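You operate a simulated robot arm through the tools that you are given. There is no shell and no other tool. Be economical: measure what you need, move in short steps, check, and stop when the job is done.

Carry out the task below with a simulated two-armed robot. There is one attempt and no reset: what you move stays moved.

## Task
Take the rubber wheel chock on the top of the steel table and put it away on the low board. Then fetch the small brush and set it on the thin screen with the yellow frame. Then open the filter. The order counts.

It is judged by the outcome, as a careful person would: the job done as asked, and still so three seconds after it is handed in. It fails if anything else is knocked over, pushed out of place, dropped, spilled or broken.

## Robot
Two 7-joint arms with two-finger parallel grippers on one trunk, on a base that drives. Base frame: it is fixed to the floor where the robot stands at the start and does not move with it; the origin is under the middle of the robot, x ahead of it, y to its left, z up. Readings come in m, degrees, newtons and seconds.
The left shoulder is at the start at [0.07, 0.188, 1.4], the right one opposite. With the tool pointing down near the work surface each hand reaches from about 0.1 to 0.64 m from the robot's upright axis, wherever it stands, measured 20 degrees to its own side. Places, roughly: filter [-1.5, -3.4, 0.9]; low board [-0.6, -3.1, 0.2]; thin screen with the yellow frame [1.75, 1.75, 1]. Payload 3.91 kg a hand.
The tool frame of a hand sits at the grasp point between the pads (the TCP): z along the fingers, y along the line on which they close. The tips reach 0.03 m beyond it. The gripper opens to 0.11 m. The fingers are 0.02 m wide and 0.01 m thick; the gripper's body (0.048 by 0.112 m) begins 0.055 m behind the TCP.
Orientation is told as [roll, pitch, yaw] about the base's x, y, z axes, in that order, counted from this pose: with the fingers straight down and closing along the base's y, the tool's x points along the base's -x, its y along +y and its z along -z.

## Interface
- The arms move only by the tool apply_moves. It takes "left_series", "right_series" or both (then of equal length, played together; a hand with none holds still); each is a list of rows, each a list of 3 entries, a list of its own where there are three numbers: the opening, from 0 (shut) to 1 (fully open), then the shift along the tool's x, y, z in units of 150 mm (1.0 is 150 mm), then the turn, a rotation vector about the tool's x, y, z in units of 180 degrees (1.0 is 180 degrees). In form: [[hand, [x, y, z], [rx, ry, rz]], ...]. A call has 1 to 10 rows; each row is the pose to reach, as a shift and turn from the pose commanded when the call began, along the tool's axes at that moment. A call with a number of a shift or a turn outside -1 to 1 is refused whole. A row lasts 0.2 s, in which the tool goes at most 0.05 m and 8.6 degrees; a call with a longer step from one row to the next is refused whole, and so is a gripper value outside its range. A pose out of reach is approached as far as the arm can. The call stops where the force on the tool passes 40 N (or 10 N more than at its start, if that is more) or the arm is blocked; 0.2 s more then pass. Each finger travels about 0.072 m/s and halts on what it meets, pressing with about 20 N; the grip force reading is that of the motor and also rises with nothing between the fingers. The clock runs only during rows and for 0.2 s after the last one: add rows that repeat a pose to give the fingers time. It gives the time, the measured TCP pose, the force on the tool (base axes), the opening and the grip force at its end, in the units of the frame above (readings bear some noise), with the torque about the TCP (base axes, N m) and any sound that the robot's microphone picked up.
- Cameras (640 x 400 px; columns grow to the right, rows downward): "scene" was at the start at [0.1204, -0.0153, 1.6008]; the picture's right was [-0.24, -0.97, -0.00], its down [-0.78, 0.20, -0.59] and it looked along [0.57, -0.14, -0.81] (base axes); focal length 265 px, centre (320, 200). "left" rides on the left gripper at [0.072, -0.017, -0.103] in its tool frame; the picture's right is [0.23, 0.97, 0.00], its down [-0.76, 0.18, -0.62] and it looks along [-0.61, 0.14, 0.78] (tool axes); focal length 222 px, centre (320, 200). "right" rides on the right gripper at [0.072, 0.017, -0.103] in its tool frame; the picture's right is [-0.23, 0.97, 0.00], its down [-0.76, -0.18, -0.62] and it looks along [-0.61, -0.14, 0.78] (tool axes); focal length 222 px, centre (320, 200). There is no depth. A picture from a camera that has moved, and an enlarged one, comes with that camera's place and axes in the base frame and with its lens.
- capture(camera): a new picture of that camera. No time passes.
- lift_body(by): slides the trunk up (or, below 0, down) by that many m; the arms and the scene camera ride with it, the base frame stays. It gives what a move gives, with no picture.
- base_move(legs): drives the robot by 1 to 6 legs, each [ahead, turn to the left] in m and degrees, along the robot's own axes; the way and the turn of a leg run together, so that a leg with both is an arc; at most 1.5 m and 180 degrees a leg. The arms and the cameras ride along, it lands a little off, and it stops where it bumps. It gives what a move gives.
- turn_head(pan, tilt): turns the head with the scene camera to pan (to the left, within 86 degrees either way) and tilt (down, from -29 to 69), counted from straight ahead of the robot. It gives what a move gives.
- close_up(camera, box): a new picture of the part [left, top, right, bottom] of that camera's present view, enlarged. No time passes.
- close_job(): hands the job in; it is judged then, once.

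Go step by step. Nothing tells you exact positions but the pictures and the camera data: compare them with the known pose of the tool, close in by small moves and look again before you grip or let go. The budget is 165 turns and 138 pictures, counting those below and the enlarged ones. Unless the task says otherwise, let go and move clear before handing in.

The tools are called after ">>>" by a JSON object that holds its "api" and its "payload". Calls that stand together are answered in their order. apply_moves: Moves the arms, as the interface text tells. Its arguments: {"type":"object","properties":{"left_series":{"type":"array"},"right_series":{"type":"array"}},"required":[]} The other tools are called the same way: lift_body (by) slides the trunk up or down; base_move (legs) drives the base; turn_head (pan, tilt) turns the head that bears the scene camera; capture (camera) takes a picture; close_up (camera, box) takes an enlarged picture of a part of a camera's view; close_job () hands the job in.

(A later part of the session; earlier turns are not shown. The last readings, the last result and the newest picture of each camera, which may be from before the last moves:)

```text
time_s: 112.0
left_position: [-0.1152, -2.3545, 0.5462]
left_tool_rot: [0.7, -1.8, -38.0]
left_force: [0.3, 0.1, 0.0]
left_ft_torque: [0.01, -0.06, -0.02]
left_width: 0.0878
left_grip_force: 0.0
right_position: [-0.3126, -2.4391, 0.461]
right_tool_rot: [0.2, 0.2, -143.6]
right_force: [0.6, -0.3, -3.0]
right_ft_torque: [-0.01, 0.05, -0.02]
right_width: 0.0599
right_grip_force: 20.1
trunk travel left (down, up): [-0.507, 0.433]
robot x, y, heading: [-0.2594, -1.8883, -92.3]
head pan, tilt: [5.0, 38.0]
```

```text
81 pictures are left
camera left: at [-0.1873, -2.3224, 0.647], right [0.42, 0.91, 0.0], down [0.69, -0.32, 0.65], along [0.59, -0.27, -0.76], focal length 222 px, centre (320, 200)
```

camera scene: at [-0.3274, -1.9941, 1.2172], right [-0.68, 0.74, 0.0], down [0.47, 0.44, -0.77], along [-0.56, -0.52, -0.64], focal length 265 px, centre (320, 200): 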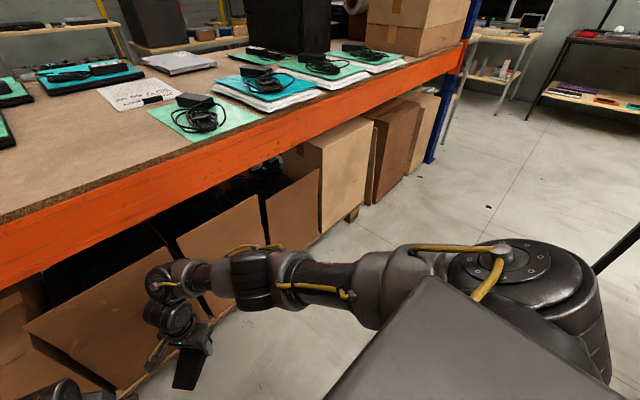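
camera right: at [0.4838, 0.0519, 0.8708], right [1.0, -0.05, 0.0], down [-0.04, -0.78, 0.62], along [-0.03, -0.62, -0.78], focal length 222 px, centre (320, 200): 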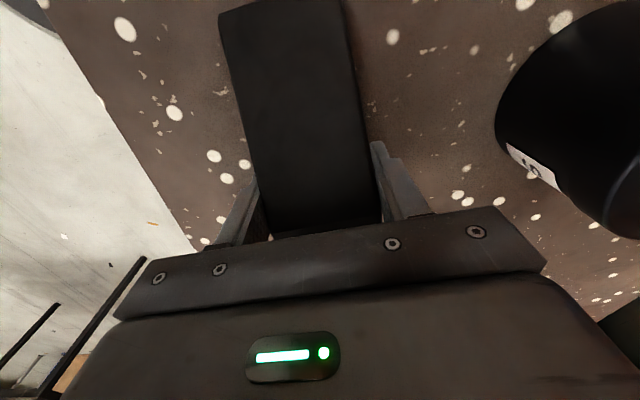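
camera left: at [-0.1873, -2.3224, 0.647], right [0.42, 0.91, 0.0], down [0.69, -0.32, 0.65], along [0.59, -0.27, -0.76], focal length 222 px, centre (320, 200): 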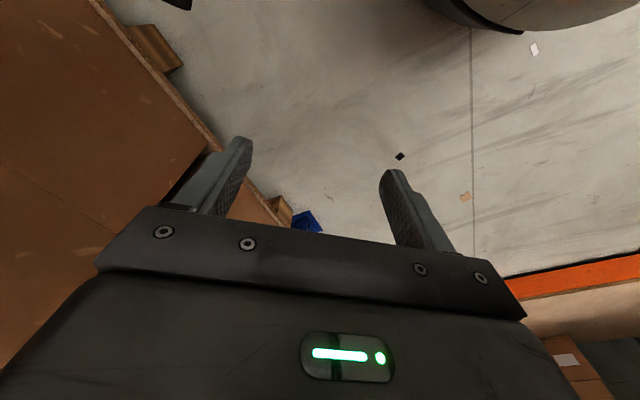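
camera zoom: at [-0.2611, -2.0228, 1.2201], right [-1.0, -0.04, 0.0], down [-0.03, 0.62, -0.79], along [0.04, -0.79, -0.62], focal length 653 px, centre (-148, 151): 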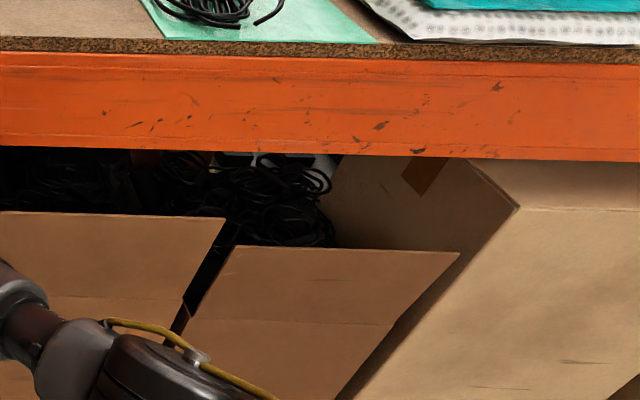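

The front lip is too narrow. I'll drive along the rack to the right to see the board's right end and the filter.

>>> {"api": "base_move", "payload": {"legs": [[0, -38], [0.3, 0], [0, -50], [0.7, 0]]}}

>>> {"api": "turn_head", "payload": {"pan": 60, "tilt": 40}}

>>> {"api": "capture", "payload": {"camera": "scene"}}

```text
time_s: 121.5
left_position: [-1.613, -2.2808, 0.5464]
left_tool_rot: [0.7, -1.9, -125.4]
left_force: [0.1, -0.2, -0.1]
left_ft_torque: [0.03, -0.02, 0.01]
left_width: 0.0879
left_grip_force: 0.1
right_position: [-1.707, -2.0891, 0.459]
right_tool_rot: [0.1, 0.2, 129.0]
right_force: [0.0, 0.5, -2.7]
right_ft_torque: [0.04, -0.04, -0.01]
right_width: 0.06
right_grip_force: 19.4
trunk travel left (down, up): [-0.507, 0.433]
robot x, y, heading: [-1.1558, -2.1135, -179.6]
head pan, tilt: [5.0, 38.0]
```

```text
time_s: 122.8
left_position: [-1.6135, -2.2813, 0.546]
left_tool_rot: [0.7, -1.9, -125.4]
left_force: [-0.2, -0.4, 0.1]
left_ft_torque: [0.02, -0.01, 0.01]
left_width: 0.088
left_grip_force: 0.0
right_position: [-1.7068, -2.0875, 0.4605]
right_tool_rot: [0.2, 0.3, 129.0]
right_force: [0.0, 0.1, -4.2]
right_ft_torque: [0.01, 0.02, 0.01]
right_width: 0.0597
right_grip_force: 19.2
trunk travel left (down, up): [-0.507, 0.433]
robot x, y, heading: [-1.1545, -2.1132, -179.9]
head pan, tilt: [60.0, 40.0]
```

```text
80 pictures are left
camera scene: at [-1.2483, -2.1854, 1.2172], right [-0.87, 0.5, 0.0], down [0.32, 0.56, -0.77], along [-0.38, -0.66, -0.64], focal length 265 px, centre (320, 200)
```

scene: 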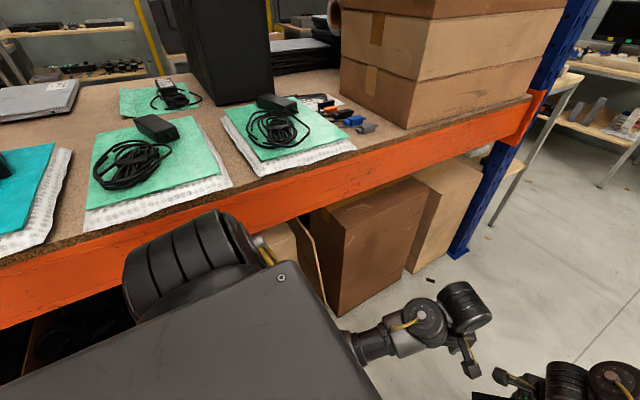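

>>> {"api": "base_move", "payload": {"legs": [[0.7, 0]]}}

>>> {"api": "turn_head", "payload": {"pan": 84, "tilt": 35}}

>>> {"api": "capture", "payload": {"camera": "scene"}}

>>> {"api": "turn_head", "payload": {"pan": 25, "tilt": 30}}

>>> {"api": "capture", "payload": {"camera": "scene"}}

```text
time_s: 126.6
left_position: [-2.3196, -2.2756, 0.5461]
left_tool_rot: [0.7, -1.9, -126.0]
left_force: [-0.4, -0.6, -0.7]
left_ft_torque: [-0.01, -0.03, 0.0]
left_width: 0.0881
left_grip_force: 0.0
right_position: [-2.4099, -2.0816, 0.4598]
right_tool_rot: [0.0, 0.1, 128.5]
right_force: [0.1, 0.7, -3.4]
right_ft_torque: [0.01, 0.0, 0.03]
right_width: 0.0596
right_grip_force: 19.8
trunk travel left (down, up): [-0.507, 0.433]
robot x, y, heading: [-1.8572, -2.1126, 179.6]
head pan, tilt: [60.0, 40.0]
```

```text
time_s: 127.5
left_position: [-2.3192, -2.2747, 0.5446]
left_tool_rot: [0.6, -1.9, -126.0]
left_force: [0.3, -0.7, 0.5]
left_ft_torque: [0.04, -0.03, -0.02]
left_width: 0.0882
left_grip_force: 0.0
right_position: [-2.4112, -2.0821, 0.4602]
right_tool_rot: [0.1, 0.2, 128.4]
right_force: [0.1, -0.5, -2.8]
right_ft_torque: [0.03, 0.02, 0.0]
right_width: 0.06
right_grip_force: 19.9
trunk travel left (down, up): [-0.507, 0.433]
robot x, y, heading: [-1.8591, -2.1121, 179.4]
head pan, tilt: [84.0, 35.0]
```

```text
79 pictures are left
camera scene: at [-1.9197, -2.1974, 1.2247], right [-0.99, 0.11, 0.0], down [0.06, 0.57, -0.82], along [-0.09, -0.81, -0.57], focal length 265 px, centre (320, 200)
```

scene: 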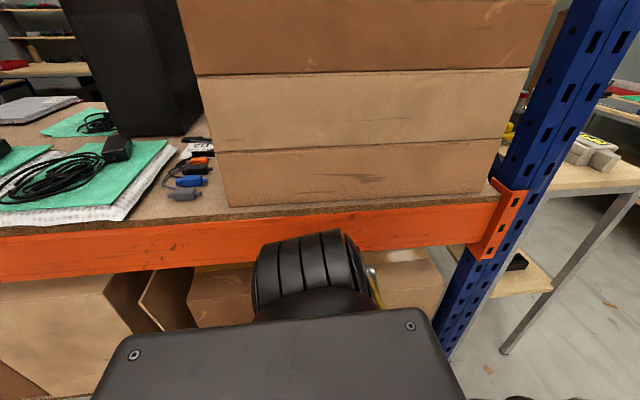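

```text
time_s: 128.8
left_position: [-2.3182, -2.2763, 0.5471]
left_tool_rot: [0.7, -1.9, -126.0]
left_force: [-0.7, -0.8, -0.2]
left_ft_torque: [-0.03, -0.01, -0.01]
left_width: 0.0881
left_grip_force: 0.0
right_position: [-2.4105, -2.0808, 0.462]
right_tool_rot: [0.2, 0.1, 128.4]
right_force: [-0.9, 0.4, -3.6]
right_ft_torque: [0.03, 0.06, 0.02]
right_width: 0.0598
right_grip_force: 19.9
trunk travel left (down, up): [-0.507, 0.433]
robot x, y, heading: [-1.8567, -2.1114, 179.7]
head pan, tilt: [25.0, 30.0]
```

```text
78 pictures are left
camera scene: at [-1.992, -2.1477, 1.2325], right [-0.42, 0.91, 0.0], down [0.45, 0.21, -0.87], along [-0.79, -0.36, -0.5], focal length 265 px, centre (320, 200)
```

scene: 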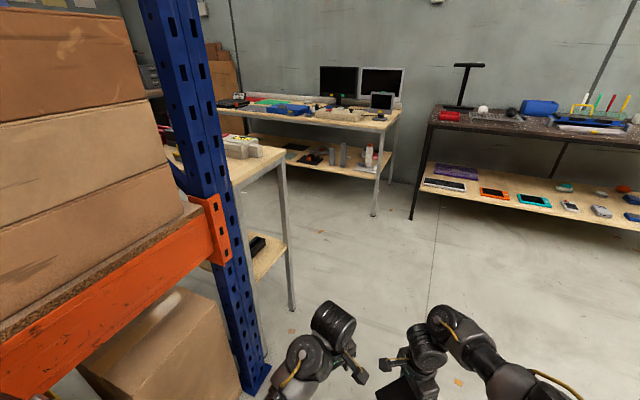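

There is a passage beyond the end bench leading behind the rack, where the aisle is wide. I'll raise the trunk and look along that route.

>>> {"api": "lift_body", "payload": {"by": 0.4}}

>>> {"api": "base_move", "payload": {"legs": [[0.6, 0], [0, 10]]}}

>>> {"api": "turn_head", "payload": {"pan": 45, "tilt": 30}}

>>> {"api": "capture", "payload": {"camera": "scene"}}

```text
time_s: 132.6
left_position: [-2.3192, -2.2753, 0.947]
left_tool_rot: [0.7, -1.8, -126.0]
left_force: [0.0, -0.3, -0.1]
left_ft_torque: [0.01, -0.01, 0.01]
left_width: 0.088
left_grip_force: 0.1
right_position: [-2.4097, -2.0814, 0.8601]
right_tool_rot: [0.1, 0.2, 128.3]
right_force: [0.8, 0.4, -3.6]
right_ft_torque: [0.02, 0.03, -0.02]
right_width: 0.06
right_grip_force: 20.1
trunk travel left (down, up): [-0.907, 0.033]
robot x, y, heading: [-1.8554, -2.1162, 179.7]
head pan, tilt: [25.0, 30.0]
```

```text
time_s: 136.7
left_position: [-2.8843, -2.3451, 0.9471]
left_tool_rot: [0.7, -2.0, -116.3]
left_force: [0.1, -0.1, 0.0]
left_ft_torque: [0.01, -0.04, 0.02]
left_width: 0.088
left_grip_force: 0.1
right_position: [-3.0084, -2.1713, 0.8604]
right_tool_rot: [0.0, 0.2, 138.2]
right_force: [0.3, -0.7, -3.3]
right_ft_torque: [0.05, 0.01, -0.02]
right_width: 0.0598
right_grip_force: 19.7
trunk travel left (down, up): [-0.907, 0.033]
robot x, y, heading: [-2.4598, -2.1054, -170.6]
head pan, tilt: [25.0, 30.0]
```

```text
time_s: 137.5
left_position: [-2.8847, -2.3452, 0.9461]
left_tool_rot: [0.7, -1.9, -116.3]
left_force: [0.4, 0.0, 0.2]
left_ft_torque: [0.0, 0.01, 0.0]
left_width: 0.0883
left_grip_force: 0.1
right_position: [-3.0075, -2.1691, 0.8607]
right_tool_rot: [0.1, 0.1, 138.2]
right_force: [-0.1, 0.0, -2.7]
right_ft_torque: [0.02, 0.01, 0.01]
right_width: 0.0599
right_grip_force: 20.1
trunk travel left (down, up): [-0.907, 0.033]
robot x, y, heading: [-2.4601, -2.1064, -170.6]
head pan, tilt: [45.0, 30.0]
```

```text
77 pictures are left
camera scene: at [-2.5622, -2.187, 1.6325], right [-0.81, 0.58, 0.0], down [0.29, 0.41, -0.87], along [-0.51, -0.7, -0.5], focal length 265 px, centre (320, 200)
```

scene: 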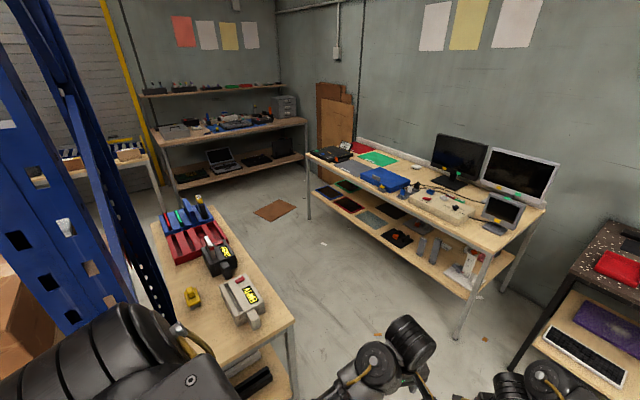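

The passage between the benches is about 1 m wide (x −2.85…−3.85). I'll drive through along x≈−3.3.

>>> {"api": "base_move", "payload": {"legs": [[0.7, 0], [0, 65], [0.55, 0], [0, 14], [0.8, 0]]}}

>>> {"api": "turn_head", "payload": {"pan": 50, "tilt": 35}}

>>> {"api": "capture", "payload": {"camera": "scene"}}

```text
time_s: 151.7
left_position: [-3.1951, -4.0136, 0.9457]
left_tool_rot: [0.6, -1.9, -37.7]
left_force: [-0.1, -0.4, -0.1]
left_ft_torque: [-0.02, -0.01, -0.02]
left_width: 0.0879
left_grip_force: 0.0
right_position: [-3.3902, -4.0997, 0.8608]
right_tool_rot: [0.1, 0.1, -143.2]
right_force: [0.2, -0.2, -3.6]
right_ft_torque: [-0.03, -0.03, -0.03]
right_width: 0.06
right_grip_force: 20.2
trunk travel left (down, up): [-0.907, 0.033]
robot x, y, heading: [-3.3436, -3.5484, -92.0]
head pan, tilt: [45.0, 30.0]
```

```text
time_s: 152.3
left_position: [-3.194, -4.0147, 0.9454]
left_tool_rot: [0.7, -1.9, -37.7]
left_force: [0.2, -0.9, -0.3]
left_ft_torque: [-0.03, 0.01, -0.02]
left_width: 0.088
left_grip_force: 0.0
right_position: [-3.3906, -4.1005, 0.86]
right_tool_rot: [0.0, 0.2, -143.2]
right_force: [-0.3, 0.0, -3.4]
right_ft_torque: [0.0, 0.04, -0.01]
right_width: 0.0598
right_grip_force: 20.2
trunk travel left (down, up): [-0.907, 0.033]
robot x, y, heading: [-3.3425, -3.55, -92.1]
head pan, tilt: [50.0, 35.0]
```

```text
76 pictures are left
camera scene: at [-3.2806, -3.6572, 1.6247], right [-0.67, -0.74, 0.0], down [-0.43, 0.38, -0.82], along [0.61, -0.55, -0.57], focal length 265 px, centre (320, 200)
```

scene: 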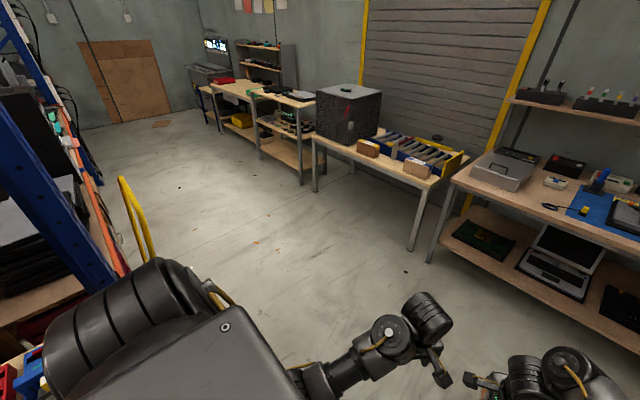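

The aisle behind is open. I'll continue round into it.

>>> {"api": "base_move", "payload": {"legs": [[0.4, 0], [0, 62], [0.9, 0], [0, 30], [1.0, 0]]}}

>>> {"api": "turn_head", "payload": {"pan": 60, "tilt": 35}}

>>> {"api": "capture", "payload": {"camera": "scene"}}

```text
time_s: 168.1
left_position: [-1.1273, -4.283, 0.9472]
left_tool_rot: [0.7, -2.0, 53.4]
left_force: [-0.7, 0.7, 0.8]
left_ft_torque: [0.01, 0.01, 0.0]
left_width: 0.0878
left_grip_force: 0.0
right_position: [-1.0381, -4.4777, 0.8619]
right_tool_rot: [0.1, 0.1, -52.2]
right_force: [-0.6, 0.0, -3.5]
right_ft_torque: [-0.02, -0.07, 0.0]
right_width: 0.0599
right_grip_force: 20.5
trunk travel left (down, up): [-0.907, 0.033]
robot x, y, heading: [-1.5918, -4.4389, -0.8]
head pan, tilt: [50.0, 35.0]
```

```text
time_s: 168.8
left_position: [-1.1267, -4.2831, 0.9456]
left_tool_rot: [0.6, -1.9, 53.5]
left_force: [0.3, 0.0, 1.0]
left_ft_torque: [0.03, 0.04, 0.0]
left_width: 0.088
left_grip_force: 0.1
right_position: [-1.0378, -4.4778, 0.8602]
right_tool_rot: [0.0, 0.2, -52.0]
right_force: [0.2, -0.1, -3.1]
right_ft_torque: [-0.02, -0.01, 0.01]
right_width: 0.0596
right_grip_force: 20.4
trunk travel left (down, up): [-0.907, 0.033]
robot x, y, heading: [-1.5908, -4.443, -0.9]
head pan, tilt: [60.0, 35.0]
```

```text
75 pictures are left
camera scene: at [-1.4931, -4.3637, 1.6247], right [0.86, -0.51, 0.0], down [-0.3, -0.49, -0.82], along [0.42, 0.7, -0.57], focal length 265 px, centre (320, 200)
```

scene: 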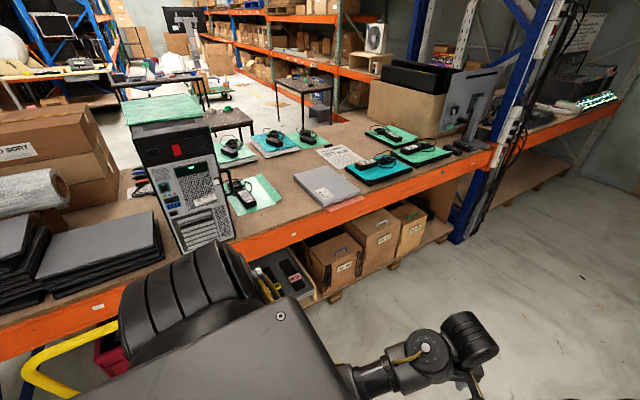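

From behind there is free deck at the far end, and the tower's rear is visible. Zooming in.

>>> {"api": "close_up", "payload": {"camera": "scene", "box": [240, 170, 500, 310]}}

>>> {"api": "close_up", "payload": {"camera": "scene", "box": [110, 80, 290, 260]}}

```text
2.46 times, centred on (370, 240) of scene
camera zoom: at [-1.4931, -4.3637, 1.6247], right [0.86, -0.51, 0.0], down [-0.3, -0.49, -0.82], along [0.42, 0.7, -0.57], focal length 653 px, centre (197, 102)
```

zoom: 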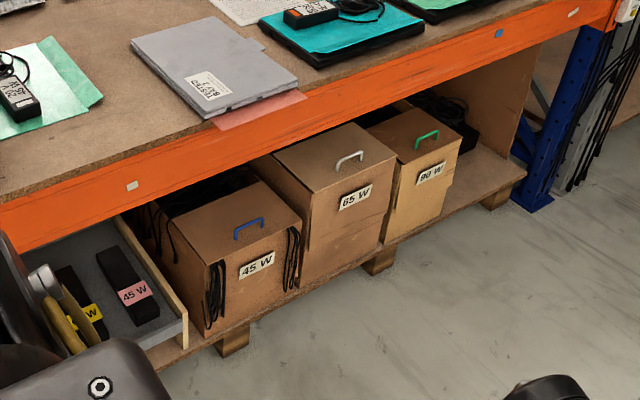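

```text
2.22 times, centred on (200, 170) of scene
camera zoom: at [-1.4931, -4.3637, 1.6247], right [0.86, -0.51, 0.0], down [-0.3, -0.49, -0.82], along [0.42, 0.7, -0.57], focal length 589 px, centre (587, 267)
```

zoom: 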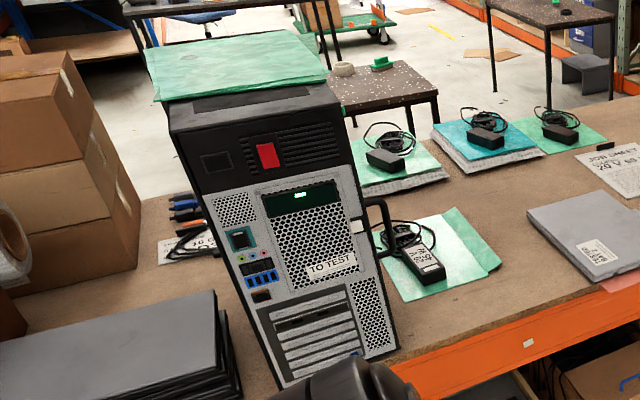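

The free deck area is about x 0…0.29, y −3.53…−3.15. First I'll tuck the left hand back so it won't hit the boxes.

>>> {"api": "apply_moves", "payload": {"left_series": [[0.8, [0, 0.1, 0.1], [0, 0, 0]], [0.8, [0, 0.35, 0.3], [0, 0, 0]], [0.8, [0, 0.6, 0.5], [0, 0, 0]], [0.8, [0, 0.85, 0.7], [0, 0, 0]], [0.8, [0, 1.0, 0.8], [0, 0, 0]]]}}

>>> {"api": "apply_moves", "payload": {"left_series": [[0.8, [0, 0.1, 0.1], [0, 0, 0]], [0.8, [0, 0.3, 0.2], [0, 0, 0]], [0.8, [0, 0.5, 0.3], [0, 0, 0]], [0.8, [0, 0.7, 0.3], [0, 0, 0]]]}}

```text
time_s: 170.0
left_position: [-1.2455, -4.1875, 0.8271]
left_tool_rot: [0.7, -1.9, 53.4]
left_force: [0.0, -0.2, -1.4]
left_ft_torque: [-0.04, 0.03, 0.02]
left_width: 0.0879
left_grip_force: 0.1
right_position: [-1.0367, -4.4775, 0.8609]
right_tool_rot: [0.1, 0.0, -52.1]
right_force: [-0.4, 0.2, -4.0]
right_ft_torque: [-0.03, -0.02, 0.01]
right_width: 0.0601
right_grip_force: 20.0
trunk travel left (down, up): [-0.907, 0.033]
robot x, y, heading: [-1.5889, -4.44, -1.2]
head pan, tilt: [60.0, 35.0]
```

```text
time_s: 171.0
left_position: [-1.3297, -4.1257, 0.7832]
left_tool_rot: [0.7, -1.9, 53.3]
left_force: [-0.2, 0.5, 0.2]
left_ft_torque: [-0.01, -0.01, 0.02]
left_width: 0.088
left_grip_force: 0.2
right_position: [-1.038, -4.478, 0.8608]
right_tool_rot: [0.1, 0.2, -52.1]
right_force: [0.3, -0.2, -4.4]
right_ft_torque: [0.0, -0.05, -0.02]
right_width: 0.06
right_grip_force: 20.1
trunk travel left (down, up): [-0.907, 0.033]
robot x, y, heading: [-1.588, -4.4415, -0.7]
head pan, tilt: [60.0, 35.0]
```

Now drive to face the free deck area from behind, stopping short.

>>> {"api": "base_move", "payload": {"legs": [[1.4, 0], [0.28, 0], [0, 90.5]]}}

>>> {"api": "lift_body", "payload": {"by": -0.35}}

>>> {"api": "turn_head", "payload": {"pan": 0, "tilt": 40}}

>>> {"api": "capture", "payload": {"camera": "scene"}}

```text
time_s: 183.5
left_position: [-0.2005, -4.1938, 0.7836]
left_tool_rot: [0.8, -1.9, 144.5]
left_force: [-1.1, -0.3, 0.1]
left_ft_torque: [0.0, 0.0, -0.01]
left_width: 0.088
left_grip_force: 0.1
right_position: [0.1471, -3.8965, 0.8611]
right_tool_rot: [0.0, 0.2, 39.0]
right_force: [0.0, 0.0, -3.7]
right_ft_torque: [0.02, -0.03, -0.01]
right_width: 0.06
right_grip_force: 20.0
trunk travel left (down, up): [-0.907, 0.033]
robot x, y, heading: [0.1183, -4.4484, 90.3]
head pan, tilt: [60.0, 35.0]
```

```text
time_s: 186.9
left_position: [-0.2003, -4.194, 0.4339]
left_tool_rot: [0.8, -1.9, 144.5]
left_force: [0.3, 0.5, 0.9]
left_ft_torque: [0.02, -0.01, 0.0]
left_width: 0.088
left_grip_force: 0.1
right_position: [0.1464, -3.8958, 0.5114]
right_tool_rot: [0.0, 0.2, 39.1]
right_force: [0.6, 0.0, -2.3]
right_ft_torque: [0.07, -0.04, 0.02]
right_width: 0.0601
right_grip_force: 19.7
trunk travel left (down, up): [-0.557, 0.383]
robot x, y, heading: [0.1188, -4.4494, 90.4]
head pan, tilt: [60.0, 35.0]
```

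```text
time_s: 188.2
left_position: [-0.2008, -4.1943, 0.4334]
left_tool_rot: [0.7, -1.8, 144.6]
left_force: [0.5, 0.1, 0.2]
left_ft_torque: [0.01, -0.04, 0.01]
left_width: 0.0881
left_grip_force: 0.0
right_position: [0.1474, -3.8962, 0.5102]
right_tool_rot: [0.0, 0.2, 39.0]
right_force: [0.5, 0.9, -2.9]
right_ft_torque: [0.02, -0.04, 0.0]
right_width: 0.06
right_grip_force: 20.3
trunk travel left (down, up): [-0.557, 0.383]
robot x, y, heading: [0.1243, -4.4464, 90.2]
head pan, tilt: [0.0, 40.0]
```

```text
72 pictures are left
camera scene: at [0.1192, -4.3097, 1.2672], right [1.0, 0.0, 0.0], down [0.0, -0.64, -0.77], along [0.0, 0.77, -0.64], focal length 265 px, centre (320, 200)
```

scene: 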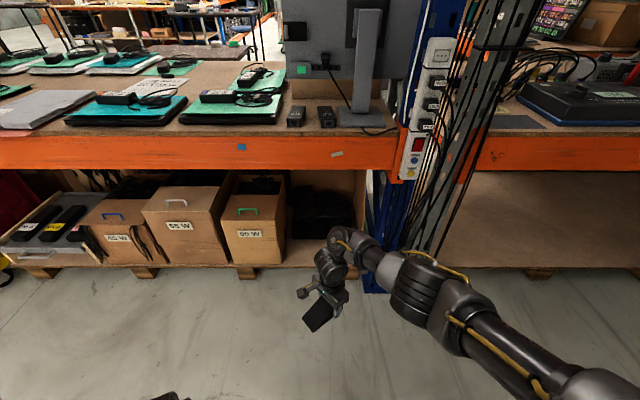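

>>> {"api": "close_up", "payload": {"camera": "scene", "box": [220, 160, 400, 300]}}

```text
2.86 times, centred on (310, 230) of scene
camera zoom: at [0.1192, -4.3097, 1.2672], right [1.0, 0.0, 0.0], down [0.0, -0.64, -0.77], along [0.0, 0.77, -0.64], focal length 758 px, centre (349, 114)
```

zoom: 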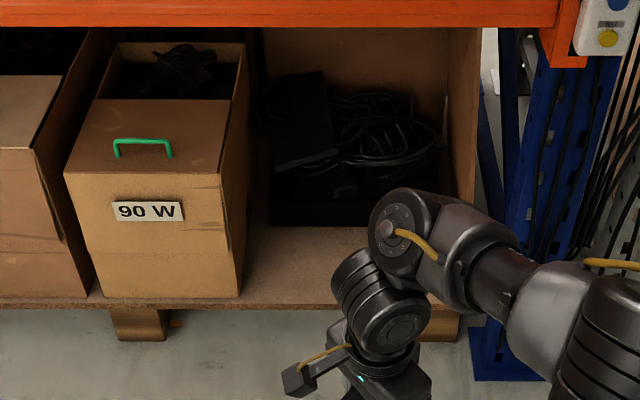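

The free strip is about 0.17 m deep (y −3.52…−3.35) at x −0.05…0.31. I'll rotate the chock to lie along the strip.

>>> {"api": "apply_moves", "payload": {"right_series": [[0, [0, 0, 0], [0, 0, 0.02]], [0, [0, 0, 0], [0, 0, 0.06]], [0, [0, 0, 0], [0, 0, 0.1]], [0, [0, 0, 0], [0, 0, 0.14]], [0, [0, 0, 0], [0, 0, 0.175]]]}}

```text
time_s: 189.4
left_position: [-0.2008, -4.1934, 0.4323]
left_tool_rot: [0.7, -2.0, 144.7]
left_force: [-0.4, 0.0, 0.0]
left_ft_torque: [0.02, 0.0, 0.0]
left_width: 0.0879
left_grip_force: 0.2
right_position: [0.1473, -3.8954, 0.5119]
right_tool_rot: [-0.1, 0.2, 7.4]
right_force: [0.7, 0.2, -2.9]
right_ft_torque: [0.02, -0.02, 0.0]
right_width: 0.0597
right_grip_force: 20.2
trunk travel left (down, up): [-0.557, 0.383]
robot x, y, heading: [0.1225, -4.4491, 90.2]
head pan, tilt: [0.0, 40.0]
```

The right forearm would come close to the blue post when facing straight in, so I'll approach angled (heading ≈65°). First tuck the left hand further back.

>>> {"api": "apply_moves", "payload": {"left_series": [[0.5, [0, 0.1, 0], [0, 0, 0]], [0.5, [-0.05, 0.35, -0.1], [0, 0, 0]], [0.5, [-0.1, 0.6, -0.2], [0, 0, 0]], [0.5, [-0.15, 0.85, -0.4], [0, 0, 0]], [0.5, [-0.15, 1.0, -0.6], [0, 0, 0]]]}}

```text
time_s: 190.6
left_position: [-0.3648, -4.3023, 0.5409]
left_tool_rot: [6.0, -7.5, 141.5]
left_force: [-0.2, 0.0, 0.8]
left_ft_torque: [-0.01, -0.04, -0.02]
left_width: 0.0548
left_grip_force: 0.0
right_position: [0.1476, -3.8954, 0.5099]
right_tool_rot: [-0.1, 0.1, 7.6]
right_force: [0.8, 0.0, -2.8]
right_ft_torque: [0.02, -0.01, 0.01]
right_width: 0.0599
right_grip_force: 20.2
trunk travel left (down, up): [-0.557, 0.383]
robot x, y, heading: [0.1201, -4.4487, 90.1]
head pan, tilt: [0.0, 40.0]
stopped in row 5 (left hand): the arm was blocked; the commanded pose is now the measured one
```

>>> {"api": "base_move", "payload": {"legs": [[0, 58], [0.41, 0], [0, -78]]}}

>>> {"api": "lift_body", "payload": {"by": -0.2}}

>>> {"api": "capture", "payload": {"camera": "scene"}}

```text
time_s: 199.1
left_position: [-0.6284, -3.92, 0.542]
left_tool_rot: [6.1, -7.4, 120.8]
left_force: [-0.4, -0.6, 0.0]
left_ft_torque: [0.02, -0.03, 0.03]
left_width: 0.0551
left_grip_force: 0.0
right_position: [-0.005, -3.7221, 0.5106]
right_tool_rot: [-0.1, 0.2, -13.3]
right_force: [0.2, 0.6, -2.8]
right_ft_torque: [-0.04, -0.03, 0.04]
right_width: 0.0599
right_grip_force: 19.6
trunk travel left (down, up): [-0.557, 0.383]
robot x, y, heading: [-0.2266, -4.2265, 69.5]
head pan, tilt: [0.0, 40.0]
```

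```text
time_s: 201.2
left_position: [-0.6276, -3.9195, 0.3425]
left_tool_rot: [6.0, -7.5, 120.7]
left_force: [-0.2, -0.4, 1.0]
left_ft_torque: [-0.03, 0.02, -0.01]
left_width: 0.0552
left_grip_force: 0.0
right_position: [-0.0038, -3.7223, 0.3106]
right_tool_rot: [-0.2, 0.2, -13.2]
right_force: [0.3, 1.0, -4.0]
right_ft_torque: [0.0, -0.03, 0.02]
right_width: 0.0598
right_grip_force: 19.9
trunk travel left (down, up): [-0.357, 0.583]
robot x, y, heading: [-0.2276, -4.2279, 69.6]
head pan, tilt: [0.0, 40.0]
```

```text
70 pictures are left
camera scene: at [-0.1788, -4.0994, 1.0672], right [0.94, -0.35, 0.0], down [-0.23, -0.6, -0.77], along [0.27, 0.72, -0.64], focal length 265 px, centre (320, 200)
```

scene: 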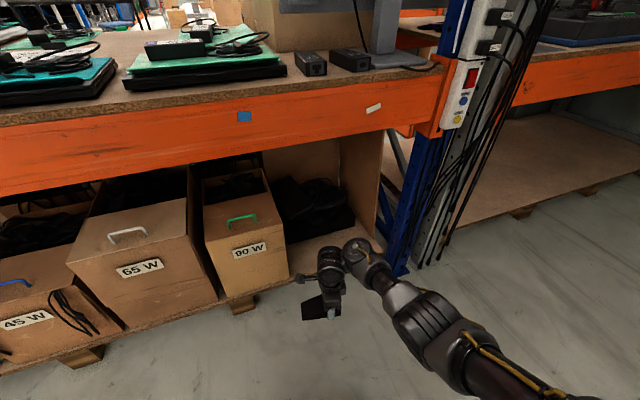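

Clear line in. Slight turn, then forward slowly.

>>> {"api": "base_move", "payload": {"legs": [[0, -1.2], [0.2, 0]]}}

>>> {"api": "capture", "payload": {"camera": "scene"}}

```text
time_s: 203.2
left_position: [-0.5456, -3.7245, 0.3415]
left_tool_rot: [6.0, -7.5, 119.4]
left_force: [0.6, -0.4, -0.7]
left_ft_torque: [0.02, -0.03, -0.02]
left_width: 0.0548
left_grip_force: 0.1
right_position: [0.0827, -3.5413, 0.3108]
right_tool_rot: [-0.2, 0.2, -14.7]
right_force: [0.8, -0.2, -3.4]
right_ft_torque: [0.0, -0.05, 0.02]
right_width: 0.0601
right_grip_force: 20.1
trunk travel left (down, up): [-0.357, 0.583]
robot x, y, heading: [-0.1492, -4.0453, 68.2]
head pan, tilt: [0.0, 40.0]
```

```text
69 pictures are left
camera scene: at [-0.1011, -3.9149, 1.0671], right [0.93, -0.38, 0.0], down [-0.24, -0.6, -0.77], along [0.29, 0.71, -0.64], focal length 265 px, centre (320, 200)
```

scene: 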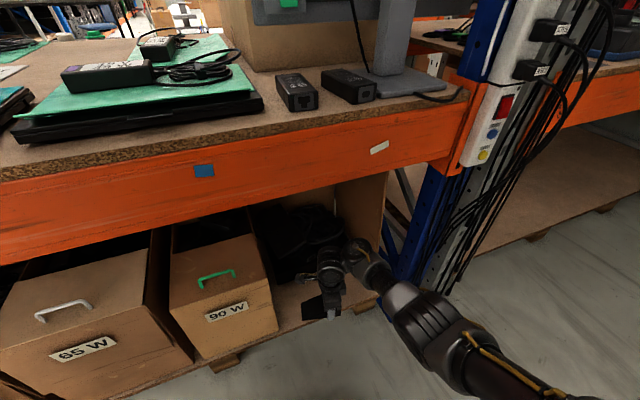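

Forearm is well clear of the post. Forward the last 0.1 m.

>>> {"api": "base_move", "payload": {"legs": [[0.095, 0.5]]}}

>>> {"api": "capture", "payload": {"camera": "right"}}

>>> {"api": "close_up", "payload": {"camera": "scene", "box": [200, 180, 460, 360]}}

```text
time_s: 204.3
left_position: [-0.5136, -3.6405, 0.3424]
left_tool_rot: [6.1, -7.4, 119.9]
left_force: [0.0, 0.6, -0.3]
left_ft_torque: [-0.02, 0.0, 0.01]
left_width: 0.055
left_grip_force: 0.1
right_position: [0.112, -3.4529, 0.3099]
right_tool_rot: [-0.1, 0.2, -14.2]
right_force: [-0.6, 0.1, -4.3]
right_ft_torque: [0.0, -0.04, 0.01]
right_width: 0.0597
right_grip_force: 20.8
trunk travel left (down, up): [-0.357, 0.583]
robot x, y, heading: [-0.1128, -3.9559, 68.5]
head pan, tilt: [0.0, 40.0]
```

```text
68 pictures are left
camera right: at [0.0464, -3.4185, 0.4144], right [0.46, 0.89, 0.0], down [0.7, -0.36, 0.62], along [0.55, -0.29, -0.78], focal length 222 px, centre (320, 200)
```

right: 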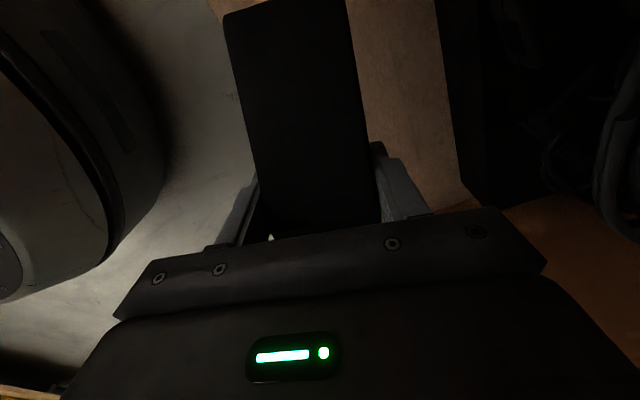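

```text
2.22 times, centred on (330, 270) of scene
camera zoom: at [-0.0672, -3.8271, 1.0671], right [0.93, -0.37, 0.0], down [-0.24, -0.6, -0.77], along [0.28, 0.71, -0.64], focal length 589 px, centre (298, 44)
```

zoom: 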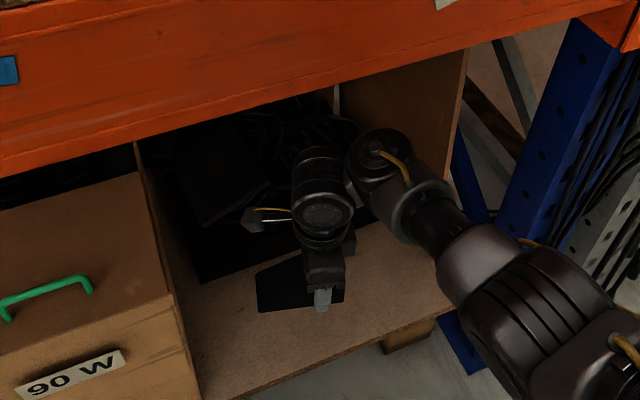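

The chock is over the deck, about 4 cm inside the edge. Lowering.

>>> {"api": "lift_body", "payload": {"by": -0.06}}

>>> {"api": "capture", "payload": {"camera": "right"}}

>>> {"api": "close_up", "payload": {"camera": "scene", "box": [260, 240, 420, 360]}}

```text
time_s: 205.3
left_position: [-0.5134, -3.6411, 0.2816]
left_tool_rot: [6.1, -7.4, 120.0]
left_force: [-0.5, -0.3, -0.9]
left_ft_torque: [-0.01, -0.03, 0.0]
left_width: 0.055
left_grip_force: 0.1
right_position: [0.112, -3.4539, 0.2505]
right_tool_rot: [-0.1, 0.2, -14.3]
right_force: [-0.7, -0.6, -3.2]
right_ft_torque: [0.0, -0.02, 0.03]
right_width: 0.06
right_grip_force: 19.7
trunk travel left (down, up): [-0.297, 0.643]
robot x, y, heading: [-0.116, -3.9579, 68.7]
head pan, tilt: [0.0, 40.0]
```

```text
66 pictures are left
camera right: at [0.0464, -3.4187, 0.3548], right [0.46, 0.89, 0.0], down [0.7, -0.36, 0.62], along [0.55, -0.29, -0.78], focal length 222 px, centre (320, 200)
```

right: 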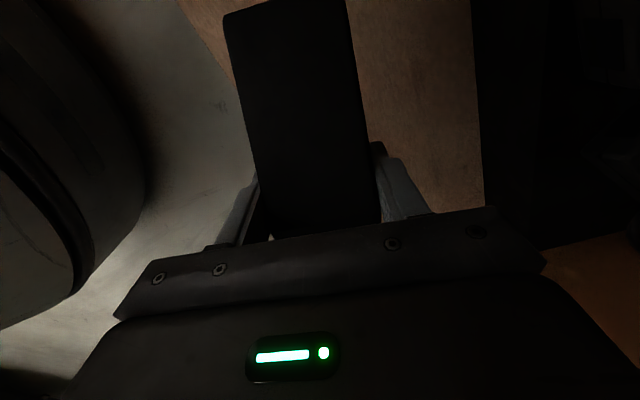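

```text
3.33 times, centred on (340, 300) of scene
camera zoom: at [-0.0674, -3.8276, 1.0072], right [0.93, -0.37, 0.0], down [-0.24, -0.6, -0.77], along [0.28, 0.71, -0.64], focal length 884 px, centre (253, -133)
```

zoom: 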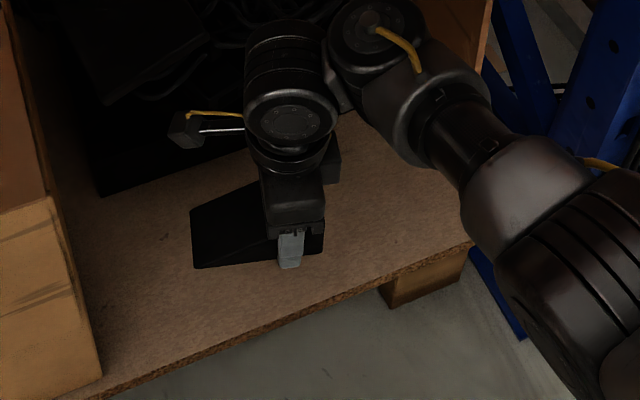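

>>> {"api": "lift_body", "payload": {"by": -0.02}}

>>> {"api": "close_up", "payload": {"camera": "scene", "box": [260, 240, 420, 360]}}

```text
time_s: 206.0
left_position: [-0.5134, -3.6395, 0.2621]
left_tool_rot: [6.0, -7.5, 119.8]
left_force: [0.2, -0.4, -0.1]
left_ft_torque: [0.02, -0.01, 0.01]
left_width: 0.0549
left_grip_force: 0.1
right_position: [0.1128, -3.4532, 0.2299]
right_tool_rot: [-0.1, 0.2, -14.2]
right_force: [0.1, -0.7, -4.2]
right_ft_torque: [-0.02, 0.01, 0.01]
right_width: 0.0597
right_grip_force: 20.3
trunk travel left (down, up): [-0.277, 0.663]
robot x, y, heading: [-0.1186, -3.9584, 68.1]
head pan, tilt: [0.0, 40.0]
```

```text
3.33 times, centred on (340, 300) of scene
camera zoom: at [-0.0674, -3.8276, 0.9872], right [0.93, -0.37, 0.0], down [-0.24, -0.6, -0.77], along [0.28, 0.71, -0.64], focal length 884 px, centre (253, -133)
```

zoom: 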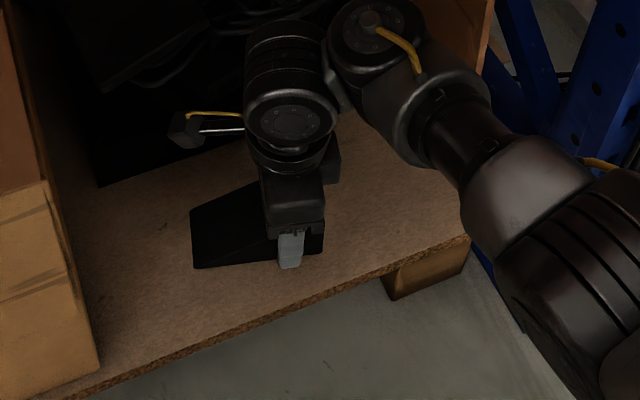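

>>> {"api": "lift_body", "payload": {"by": -0.01}}

>>> {"api": "lift_body", "payload": {"by": -0.008}}

>>> {"api": "lift_body", "payload": {"by": -0.006}}

```text
time_s: 206.6
left_position: [-0.5146, -3.6393, 0.2513]
left_tool_rot: [6.1, -7.5, 119.9]
left_force: [0.1, -0.6, 0.0]
left_ft_torque: [-0.01, -0.01, -0.01]
left_width: 0.0549
left_grip_force: 0.1
right_position: [0.1114, -3.454, 0.2209]
right_tool_rot: [-0.1, 0.1, -14.3]
right_force: [0.0, 0.6, -2.7]
right_ft_torque: [-0.01, -0.06, -0.01]
right_width: 0.06
right_grip_force: 20.0
trunk travel left (down, up): [-0.267, 0.673]
robot x, y, heading: [-0.1164, -3.958, 68.3]
head pan, tilt: [0.0, 40.0]
```

```text
time_s: 207.1
left_position: [-0.5126, -3.6395, 0.244]
left_tool_rot: [6.0, -7.5, 119.9]
left_force: [0.0, 0.5, -0.8]
left_ft_torque: [0.04, -0.01, -0.01]
left_width: 0.0549
left_grip_force: 0.0
right_position: [0.112, -3.4526, 0.2116]
right_tool_rot: [-0.1, 0.2, -14.2]
right_force: [-0.1, 0.6, -3.5]
right_ft_torque: [0.0, -0.05, 0.02]
right_width: 0.0599
right_grip_force: 20.2
trunk travel left (down, up): [-0.259, 0.681]
robot x, y, heading: [-0.112, -3.9532, 68.8]
head pan, tilt: [0.0, 40.0]
```

```text
time_s: 207.7
left_position: [-0.5127, -3.6402, 0.2383]
left_tool_rot: [6.1, -7.4, 119.9]
left_force: [0.2, 0.0, 0.8]
left_ft_torque: [-0.01, -0.01, -0.01]
left_width: 0.055
left_grip_force: 0.0
right_position: [0.1127, -3.4533, 0.2064]
right_tool_rot: [-0.1, 0.2, -14.2]
right_force: [0.5, -0.2, -4.1]
right_ft_torque: [-0.01, -0.04, -0.01]
right_width: 0.0599
right_grip_force: 19.6
trunk travel left (down, up): [-0.253, 0.687]
robot x, y, heading: [-0.1124, -3.9556, 68.5]
head pan, tilt: [0.0, 40.0]
```

Not touching yet; the deck is lower than guessed. Checking again.

>>> {"api": "close_up", "payload": {"camera": "scene", "box": [260, 240, 420, 360]}}

>>> {"api": "capture", "payload": {"camera": "right"}}

```text
3.33 times, centred on (340, 300) of scene
camera zoom: at [-0.0674, -3.8276, 0.9632], right [0.93, -0.37, 0.0], down [-0.24, -0.6, -0.77], along [0.28, 0.71, -0.64], focal length 884 px, centre (253, -133)
```

zoom: 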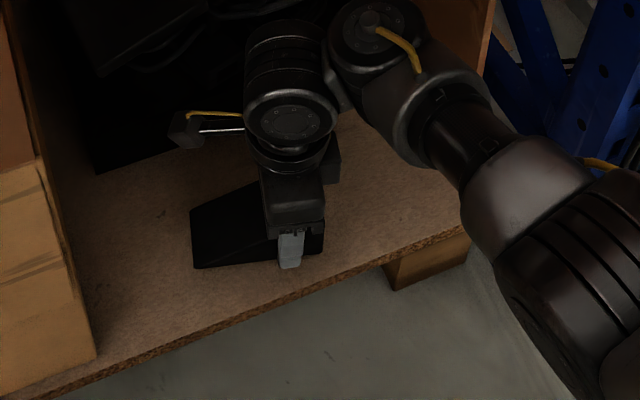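

```text
62 pictures are left
camera right: at [0.0463, -3.4187, 0.3107], right [0.46, 0.89, 0.0], down [0.7, -0.36, 0.62], along [0.55, -0.29, -0.78], focal length 222 px, centre (320, 200)
```

right: 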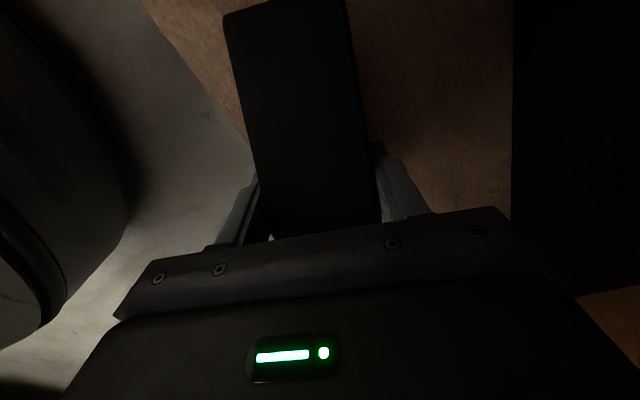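

The outer corner is only ~1.7 cm inside the edge; I'll shift 2.5 cm inward, then continue down.

>>> {"api": "apply_moves", "payload": {"right_series": [[0, [0.02, 0.08, 0], [0, 0, 0]], [0, [0.04, 0.165, 0], [0, 0, 0]], [0, [0.04, 0.165, 0], [0, 0, 0]]]}}

>>> {"api": "lift_body", "payload": {"by": -0.006}}

>>> {"api": "lift_body", "payload": {"by": -0.006}}

>>> {"api": "lift_body", "payload": {"by": -0.005}}

```text
time_s: 208.5
left_position: [-0.515, -3.6402, 0.2381]
left_tool_rot: [6.3, -7.5, 119.9]
left_force: [0.6, 0.3, 1.0]
left_ft_torque: [-0.01, -0.01, -0.02]
left_width: 0.0552
left_grip_force: 0.1
right_position: [0.113, -3.4267, 0.2061]
right_tool_rot: [-0.1, 0.1, -14.2]
right_force: [-0.5, 0.1, -3.3]
right_ft_torque: [-0.01, -0.07, 0.03]
right_width: 0.0603
right_grip_force: 20.0
trunk travel left (down, up): [-0.253, 0.687]
robot x, y, heading: [-0.1156, -3.9572, 68.7]
head pan, tilt: [0.0, 40.0]
```

```text
time_s: 209.0
left_position: [-0.5139, -3.6404, 0.2323]
left_tool_rot: [6.2, -7.5, 119.9]
left_force: [0.5, 0.6, 1.3]
left_ft_torque: [0.01, -0.03, -0.01]
left_width: 0.0554
left_grip_force: 0.0
right_position: [0.1122, -3.4272, 0.2002]
right_tool_rot: [-0.1, 0.3, -14.1]
right_force: [-0.8, -0.2, -3.0]
right_ft_torque: [-0.02, -0.04, 0.03]
right_width: 0.0599
right_grip_force: 20.3
trunk travel left (down, up): [-0.247, 0.693]
robot x, y, heading: [-0.1168, -3.9563, 68.3]
head pan, tilt: [0.0, 40.0]
```

```text
time_s: 209.6
left_position: [-0.5139, -3.6418, 0.2263]
left_tool_rot: [6.1, -7.5, 119.9]
left_force: [-0.6, -0.3, -0.2]
left_ft_torque: [0.04, -0.03, -0.03]
left_width: 0.0551
left_grip_force: 0.0
right_position: [0.1132, -3.4272, 0.1951]
right_tool_rot: [-0.2, 0.2, -14.2]
right_force: [0.6, 1.2, -2.8]
right_ft_torque: [0.0, -0.05, 0.0]
right_width: 0.06
right_grip_force: 20.0
trunk travel left (down, up): [-0.241, 0.699]
robot x, y, heading: [-0.1146, -3.9559, 68.6]
head pan, tilt: [0.0, 40.0]
```

```text
time_s: 210.1
left_position: [-0.5141, -3.64, 0.2213]
left_tool_rot: [6.0, -7.5, 119.9]
left_force: [-0.3, 0.3, -0.1]
left_ft_torque: [-0.03, 0.01, -0.01]
left_width: 0.0551
left_grip_force: 0.0
right_position: [0.1136, -3.428, 0.1889]
right_tool_rot: [-0.1, 0.2, -14.2]
right_force: [-0.3, 0.2, -2.9]
right_ft_torque: [0.02, -0.03, -0.03]
right_width: 0.06
right_grip_force: 20.0
trunk travel left (down, up): [-0.236, 0.704]
robot x, y, heading: [-0.1134, -3.954, 68.6]
head pan, tilt: [0.0, 40.0]
```

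Still free. Continuing in small steps.

>>> {"api": "lift_body", "payload": {"by": -0.007}}

>>> {"api": "lift_body", "payload": {"by": -0.007}}

>>> {"api": "lift_body", "payload": {"by": -0.007}}

>>> {"api": "close_up", "payload": {"camera": "scene", "box": [260, 240, 420, 360]}}

```text
time_s: 210.7
left_position: [-0.513, -3.6395, 0.2143]
left_tool_rot: [6.0, -7.5, 119.9]
left_force: [0.4, 0.4, 0.1]
left_ft_torque: [-0.02, 0.02, -0.01]
left_width: 0.0549
left_grip_force: 0.0
right_position: [0.1128, -3.4275, 0.1834]
right_tool_rot: [0.1, 0.1, -14.2]
right_force: [2.0, -4.1, 7.5]
right_ft_torque: [0.0, 0.39, 0.6]
right_width: 0.0599
right_grip_force: 19.8
trunk travel left (down, up): [-0.229, 0.711]
robot x, y, heading: [-0.114, -3.9551, 68.7]
head pan, tilt: [0.0, 40.0]
```

```text
time_s: 211.2
left_position: [-0.5142, -3.6409, 0.2079]
left_tool_rot: [5.9, -7.6, 119.8]
left_force: [0.9, 0.1, 0.7]
left_ft_torque: [0.02, 0.02, 0.03]
left_width: 0.055
left_grip_force: 0.1
right_position: [0.1124, -3.426, 0.1804]
right_tool_rot: [0.2, 0.1, -14.2]
right_force: [-1.3, -13.6, 21.4]
right_ft_torque: [-1.22, 0.14, -0.17]
right_width: 0.0599
right_grip_force: 20.9
trunk travel left (down, up): [-0.222, 0.718]
robot x, y, heading: [-0.1135, -3.956, 68.3]
head pan, tilt: [0.0, 40.0]
stopped: the force on the tool passed its limit (the readings are from after the stop); the commanded pose is now the measured one
```

```text
time_s: 211.6
left_position: [-0.5144, -3.6413, 0.2063]
left_tool_rot: [6.0, -7.6, 119.8]
left_force: [0.2, 0.9, -0.3]
left_ft_torque: [0.01, 0.02, 0.0]
left_width: 0.055
left_grip_force: 0.0
right_position: [0.1121, -3.4259, 0.1802]
right_tool_rot: [0.4, 0.2, -14.0]
right_force: [-1.6, -11.7, 21.8]
right_ft_torque: [-1.23, 0.07, -0.14]
right_width: 0.06
right_grip_force: 19.9
trunk travel left (down, up): [-0.221, 0.719]
robot x, y, heading: [-0.115, -3.9521, 68.6]
head pan, tilt: [0.0, 40.0]
stopped: the force on the tool passed its limit (the readings are from after the stop); the commanded pose is now the measured one
```

```text
3.33 times, centred on (340, 300) of scene
camera zoom: at [-0.0682, -3.8302, 0.9315], right [0.93, -0.37, 0.0], down [-0.24, -0.6, -0.77], along [0.28, 0.71, -0.64], focal length 884 px, centre (253, -133)
```

zoom: 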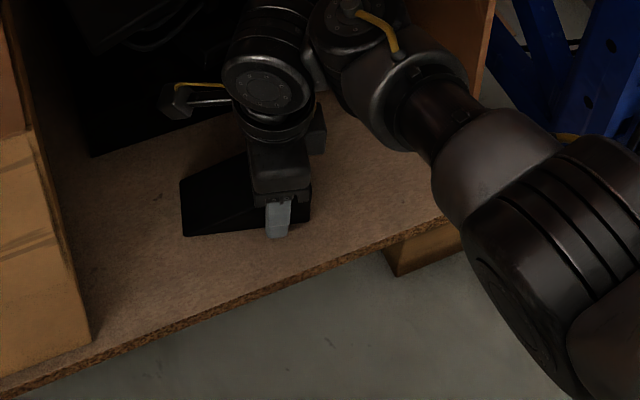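

The chock is on the board, well inside the edge. Relieve pressure slightly and open.

>>> {"api": "lift_body", "payload": {"by": 0.002}}

>>> {"api": "apply_moves", "payload": {"right_series": [[0.6, [0, 0, 0], [0, 0, 0]], [0.75, [0, 0, 0], [0, 0, 0]], [0.8, [0, 0, 0], [0, 0, 0]], [0.8, [0, 0, 0], [0, 0, 0]]]}}

>>> {"api": "lift_body", "payload": {"by": 0.12}}

>>> {"api": "close_up", "payload": {"camera": "scene", "box": [260, 240, 420, 360]}}

```text
time_s: 212.1
left_position: [-0.5123, -3.6401, 0.2081]
left_tool_rot: [6.0, -7.5, 119.9]
left_force: [0.7, -0.4, -0.8]
left_ft_torque: [0.03, 0.03, 0.01]
left_width: 0.0551
left_grip_force: 0.0
right_position: [0.1124, -3.4262, 0.1799]
right_tool_rot: [0.2, 0.1, -14.2]
right_force: [-1.4, -3.6, 8.1]
right_ft_torque: [-0.35, -0.26, -0.1]
right_width: 0.06
right_grip_force: 19.8
trunk travel left (down, up): [-0.223, 0.717]
robot x, y, heading: [-0.1126, -3.9557, 68.3]
head pan, tilt: [0.0, 40.0]
```

```text
time_s: 213.1
left_position: [-0.5138, -3.6402, 0.2084]
left_tool_rot: [6.1, -7.5, 119.8]
left_force: [0.2, -0.7, -0.1]
left_ft_torque: [0.0, -0.01, 0.0]
left_width: 0.0549
left_grip_force: 0.1
right_position: [0.1117, -3.4261, 0.1809]
right_tool_rot: [0.0, 0.1, -14.1]
right_force: [0.6, 2.3, 1.2]
right_ft_torque: [-0.05, -0.04, 0.04]
right_width: 0.087
right_grip_force: 0.0
trunk travel left (down, up): [-0.223, 0.717]
robot x, y, heading: [-0.1163, -3.9576, 68.5]
head pan, tilt: [0.0, 40.0]
```

```text
time_s: 214.6
left_position: [-0.512, -3.6395, 0.3282]
left_tool_rot: [6.1, -7.5, 119.8]
left_force: [-0.7, 0.5, -0.5]
left_ft_torque: [0.0, 0.03, -0.05]
left_width: 0.0552
left_grip_force: 0.1
right_position: [0.1122, -3.4252, 0.2997]
right_tool_rot: [0.1, 0.1, -14.1]
right_force: [0.0, 0.2, 0.6]
right_ft_torque: [-0.01, -0.03, 0.01]
right_width: 0.088
right_grip_force: 0.0
trunk travel left (down, up): [-0.343, 0.597]
robot x, y, heading: [-0.1172, -3.9575, 68.3]
head pan, tilt: [0.0, 40.0]
```

```text
3.33 times, centred on (340, 300) of scene
camera zoom: at [-0.0675, -3.8281, 1.0531], right [0.93, -0.37, 0.0], down [-0.24, -0.6, -0.77], along [0.28, 0.71, -0.64], focal length 884 px, centre (253, -133)
```

zoom: 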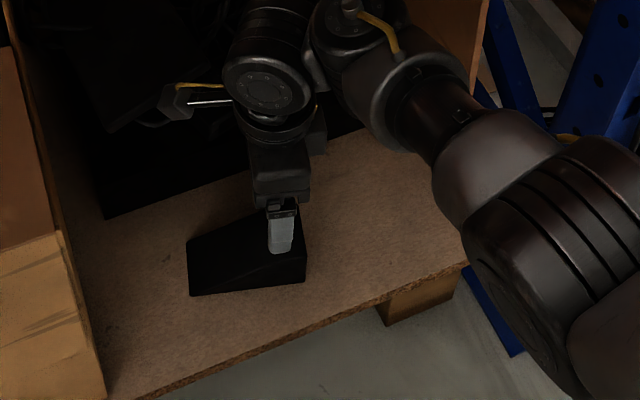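

The chock rests on the board. Now back out, raise up, and head back, looking at the filter on the way.

>>> {"api": "base_move", "payload": {"legs": [[-0.4, 0], [0, 111]]}}

>>> {"api": "lift_body", "payload": {"by": 0.4}}

>>> {"api": "base_move", "payload": {"legs": [[0.85, 0]]}}

>>> {"api": "turn_head", "payload": {"pan": -70, "tilt": 15}}

>>> {"api": "capture", "payload": {"camera": "scene"}}

```text
time_s: 221.6
left_position: [-0.4423, -4.8049, 0.3288]
left_tool_rot: [6.1, -7.5, -132.2]
left_force: [0.2, 1.3, 0.2]
left_ft_torque: [0.02, 0.0, 0.0]
left_width: 0.0549
left_grip_force: 0.0
right_position: [-0.8408, -4.2753, 0.3006]
right_tool_rot: [0.0, 0.1, 94.0]
right_force: [0.0, 0.0, 0.2]
right_ft_torque: [-0.02, 0.04, -0.02]
right_width: 0.0877
right_grip_force: 0.0
trunk travel left (down, up): [-0.343, 0.597]
robot x, y, heading: [-0.2656, -4.329, 176.3]
head pan, tilt: [0.0, 40.0]
```

```text
time_s: 225.4
left_position: [-0.4428, -4.8048, 0.7279]
left_tool_rot: [6.1, -7.5, -132.1]
left_force: [-0.1, -0.3, 0.0]
left_ft_torque: [0.03, -0.02, -0.01]
left_width: 0.055
left_grip_force: 0.0
right_position: [-0.8404, -4.2752, 0.6997]
right_tool_rot: [0.2, 0.1, 93.9]
right_force: [-0.7, -0.3, -0.5]
right_ft_torque: [-0.01, 0.03, -0.02]
right_width: 0.0878
right_grip_force: 0.0
trunk travel left (down, up): [-0.743, 0.197]
robot x, y, heading: [-0.2641, -4.3297, 176.4]
head pan, tilt: [0.0, 40.0]
```

```text
time_s: 230.0
left_position: [-1.3013, -4.7458, 0.7281]
left_tool_rot: [6.0, -7.5, -132.6]
left_force: [0.7, 0.0, -0.6]
left_ft_torque: [0.02, 0.0, 0.01]
left_width: 0.055
left_grip_force: 0.0
right_position: [-1.6958, -4.2157, 0.7003]
right_tool_rot: [0.1, 0.1, 93.5]
right_force: [-0.4, 0.2, -0.4]
right_ft_torque: [0.01, -0.01, 0.03]
right_width: 0.0878
right_grip_force: 0.1
trunk travel left (down, up): [-0.743, 0.197]
robot x, y, heading: [-1.1207, -4.2747, 175.8]
head pan, tilt: [0.0, 40.0]
```

```text
time_s: 231.4
left_position: [-1.3016, -4.7463, 0.7288]
left_tool_rot: [6.1, -7.5, -132.7]
left_force: [-0.6, -0.6, -0.2]
left_ft_torque: [0.04, -0.02, 0.01]
left_width: 0.0551
left_grip_force: 0.0
right_position: [-1.6957, -4.2134, 0.7005]
right_tool_rot: [0.1, 0.2, 93.5]
right_force: [-0.2, -0.2, 0.2]
right_ft_torque: [-0.02, 0.0, 0.01]
right_width: 0.0881
right_grip_force: 0.1
trunk travel left (down, up): [-0.743, 0.197]
robot x, y, heading: [-1.1223, -4.2691, 175.9]
head pan, tilt: [-70.0, 15.0]
```

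```text
59 pictures are left
camera scene: at [-1.1974, -4.1763, 1.4928], right [0.96, 0.28, 0.0], down [0.07, -0.25, -0.97], along [-0.27, 0.93, -0.26], focal length 265 px, centre (320, 200)
```

scene: 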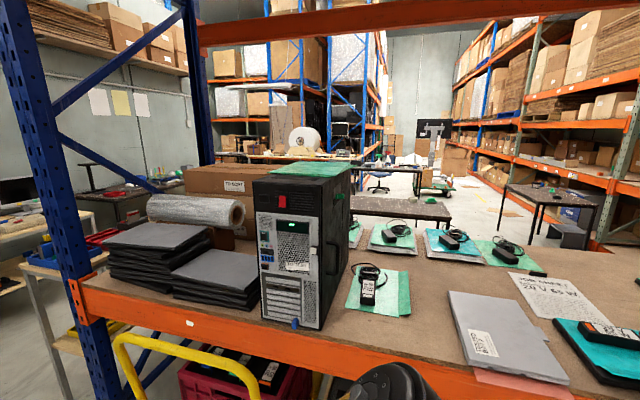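

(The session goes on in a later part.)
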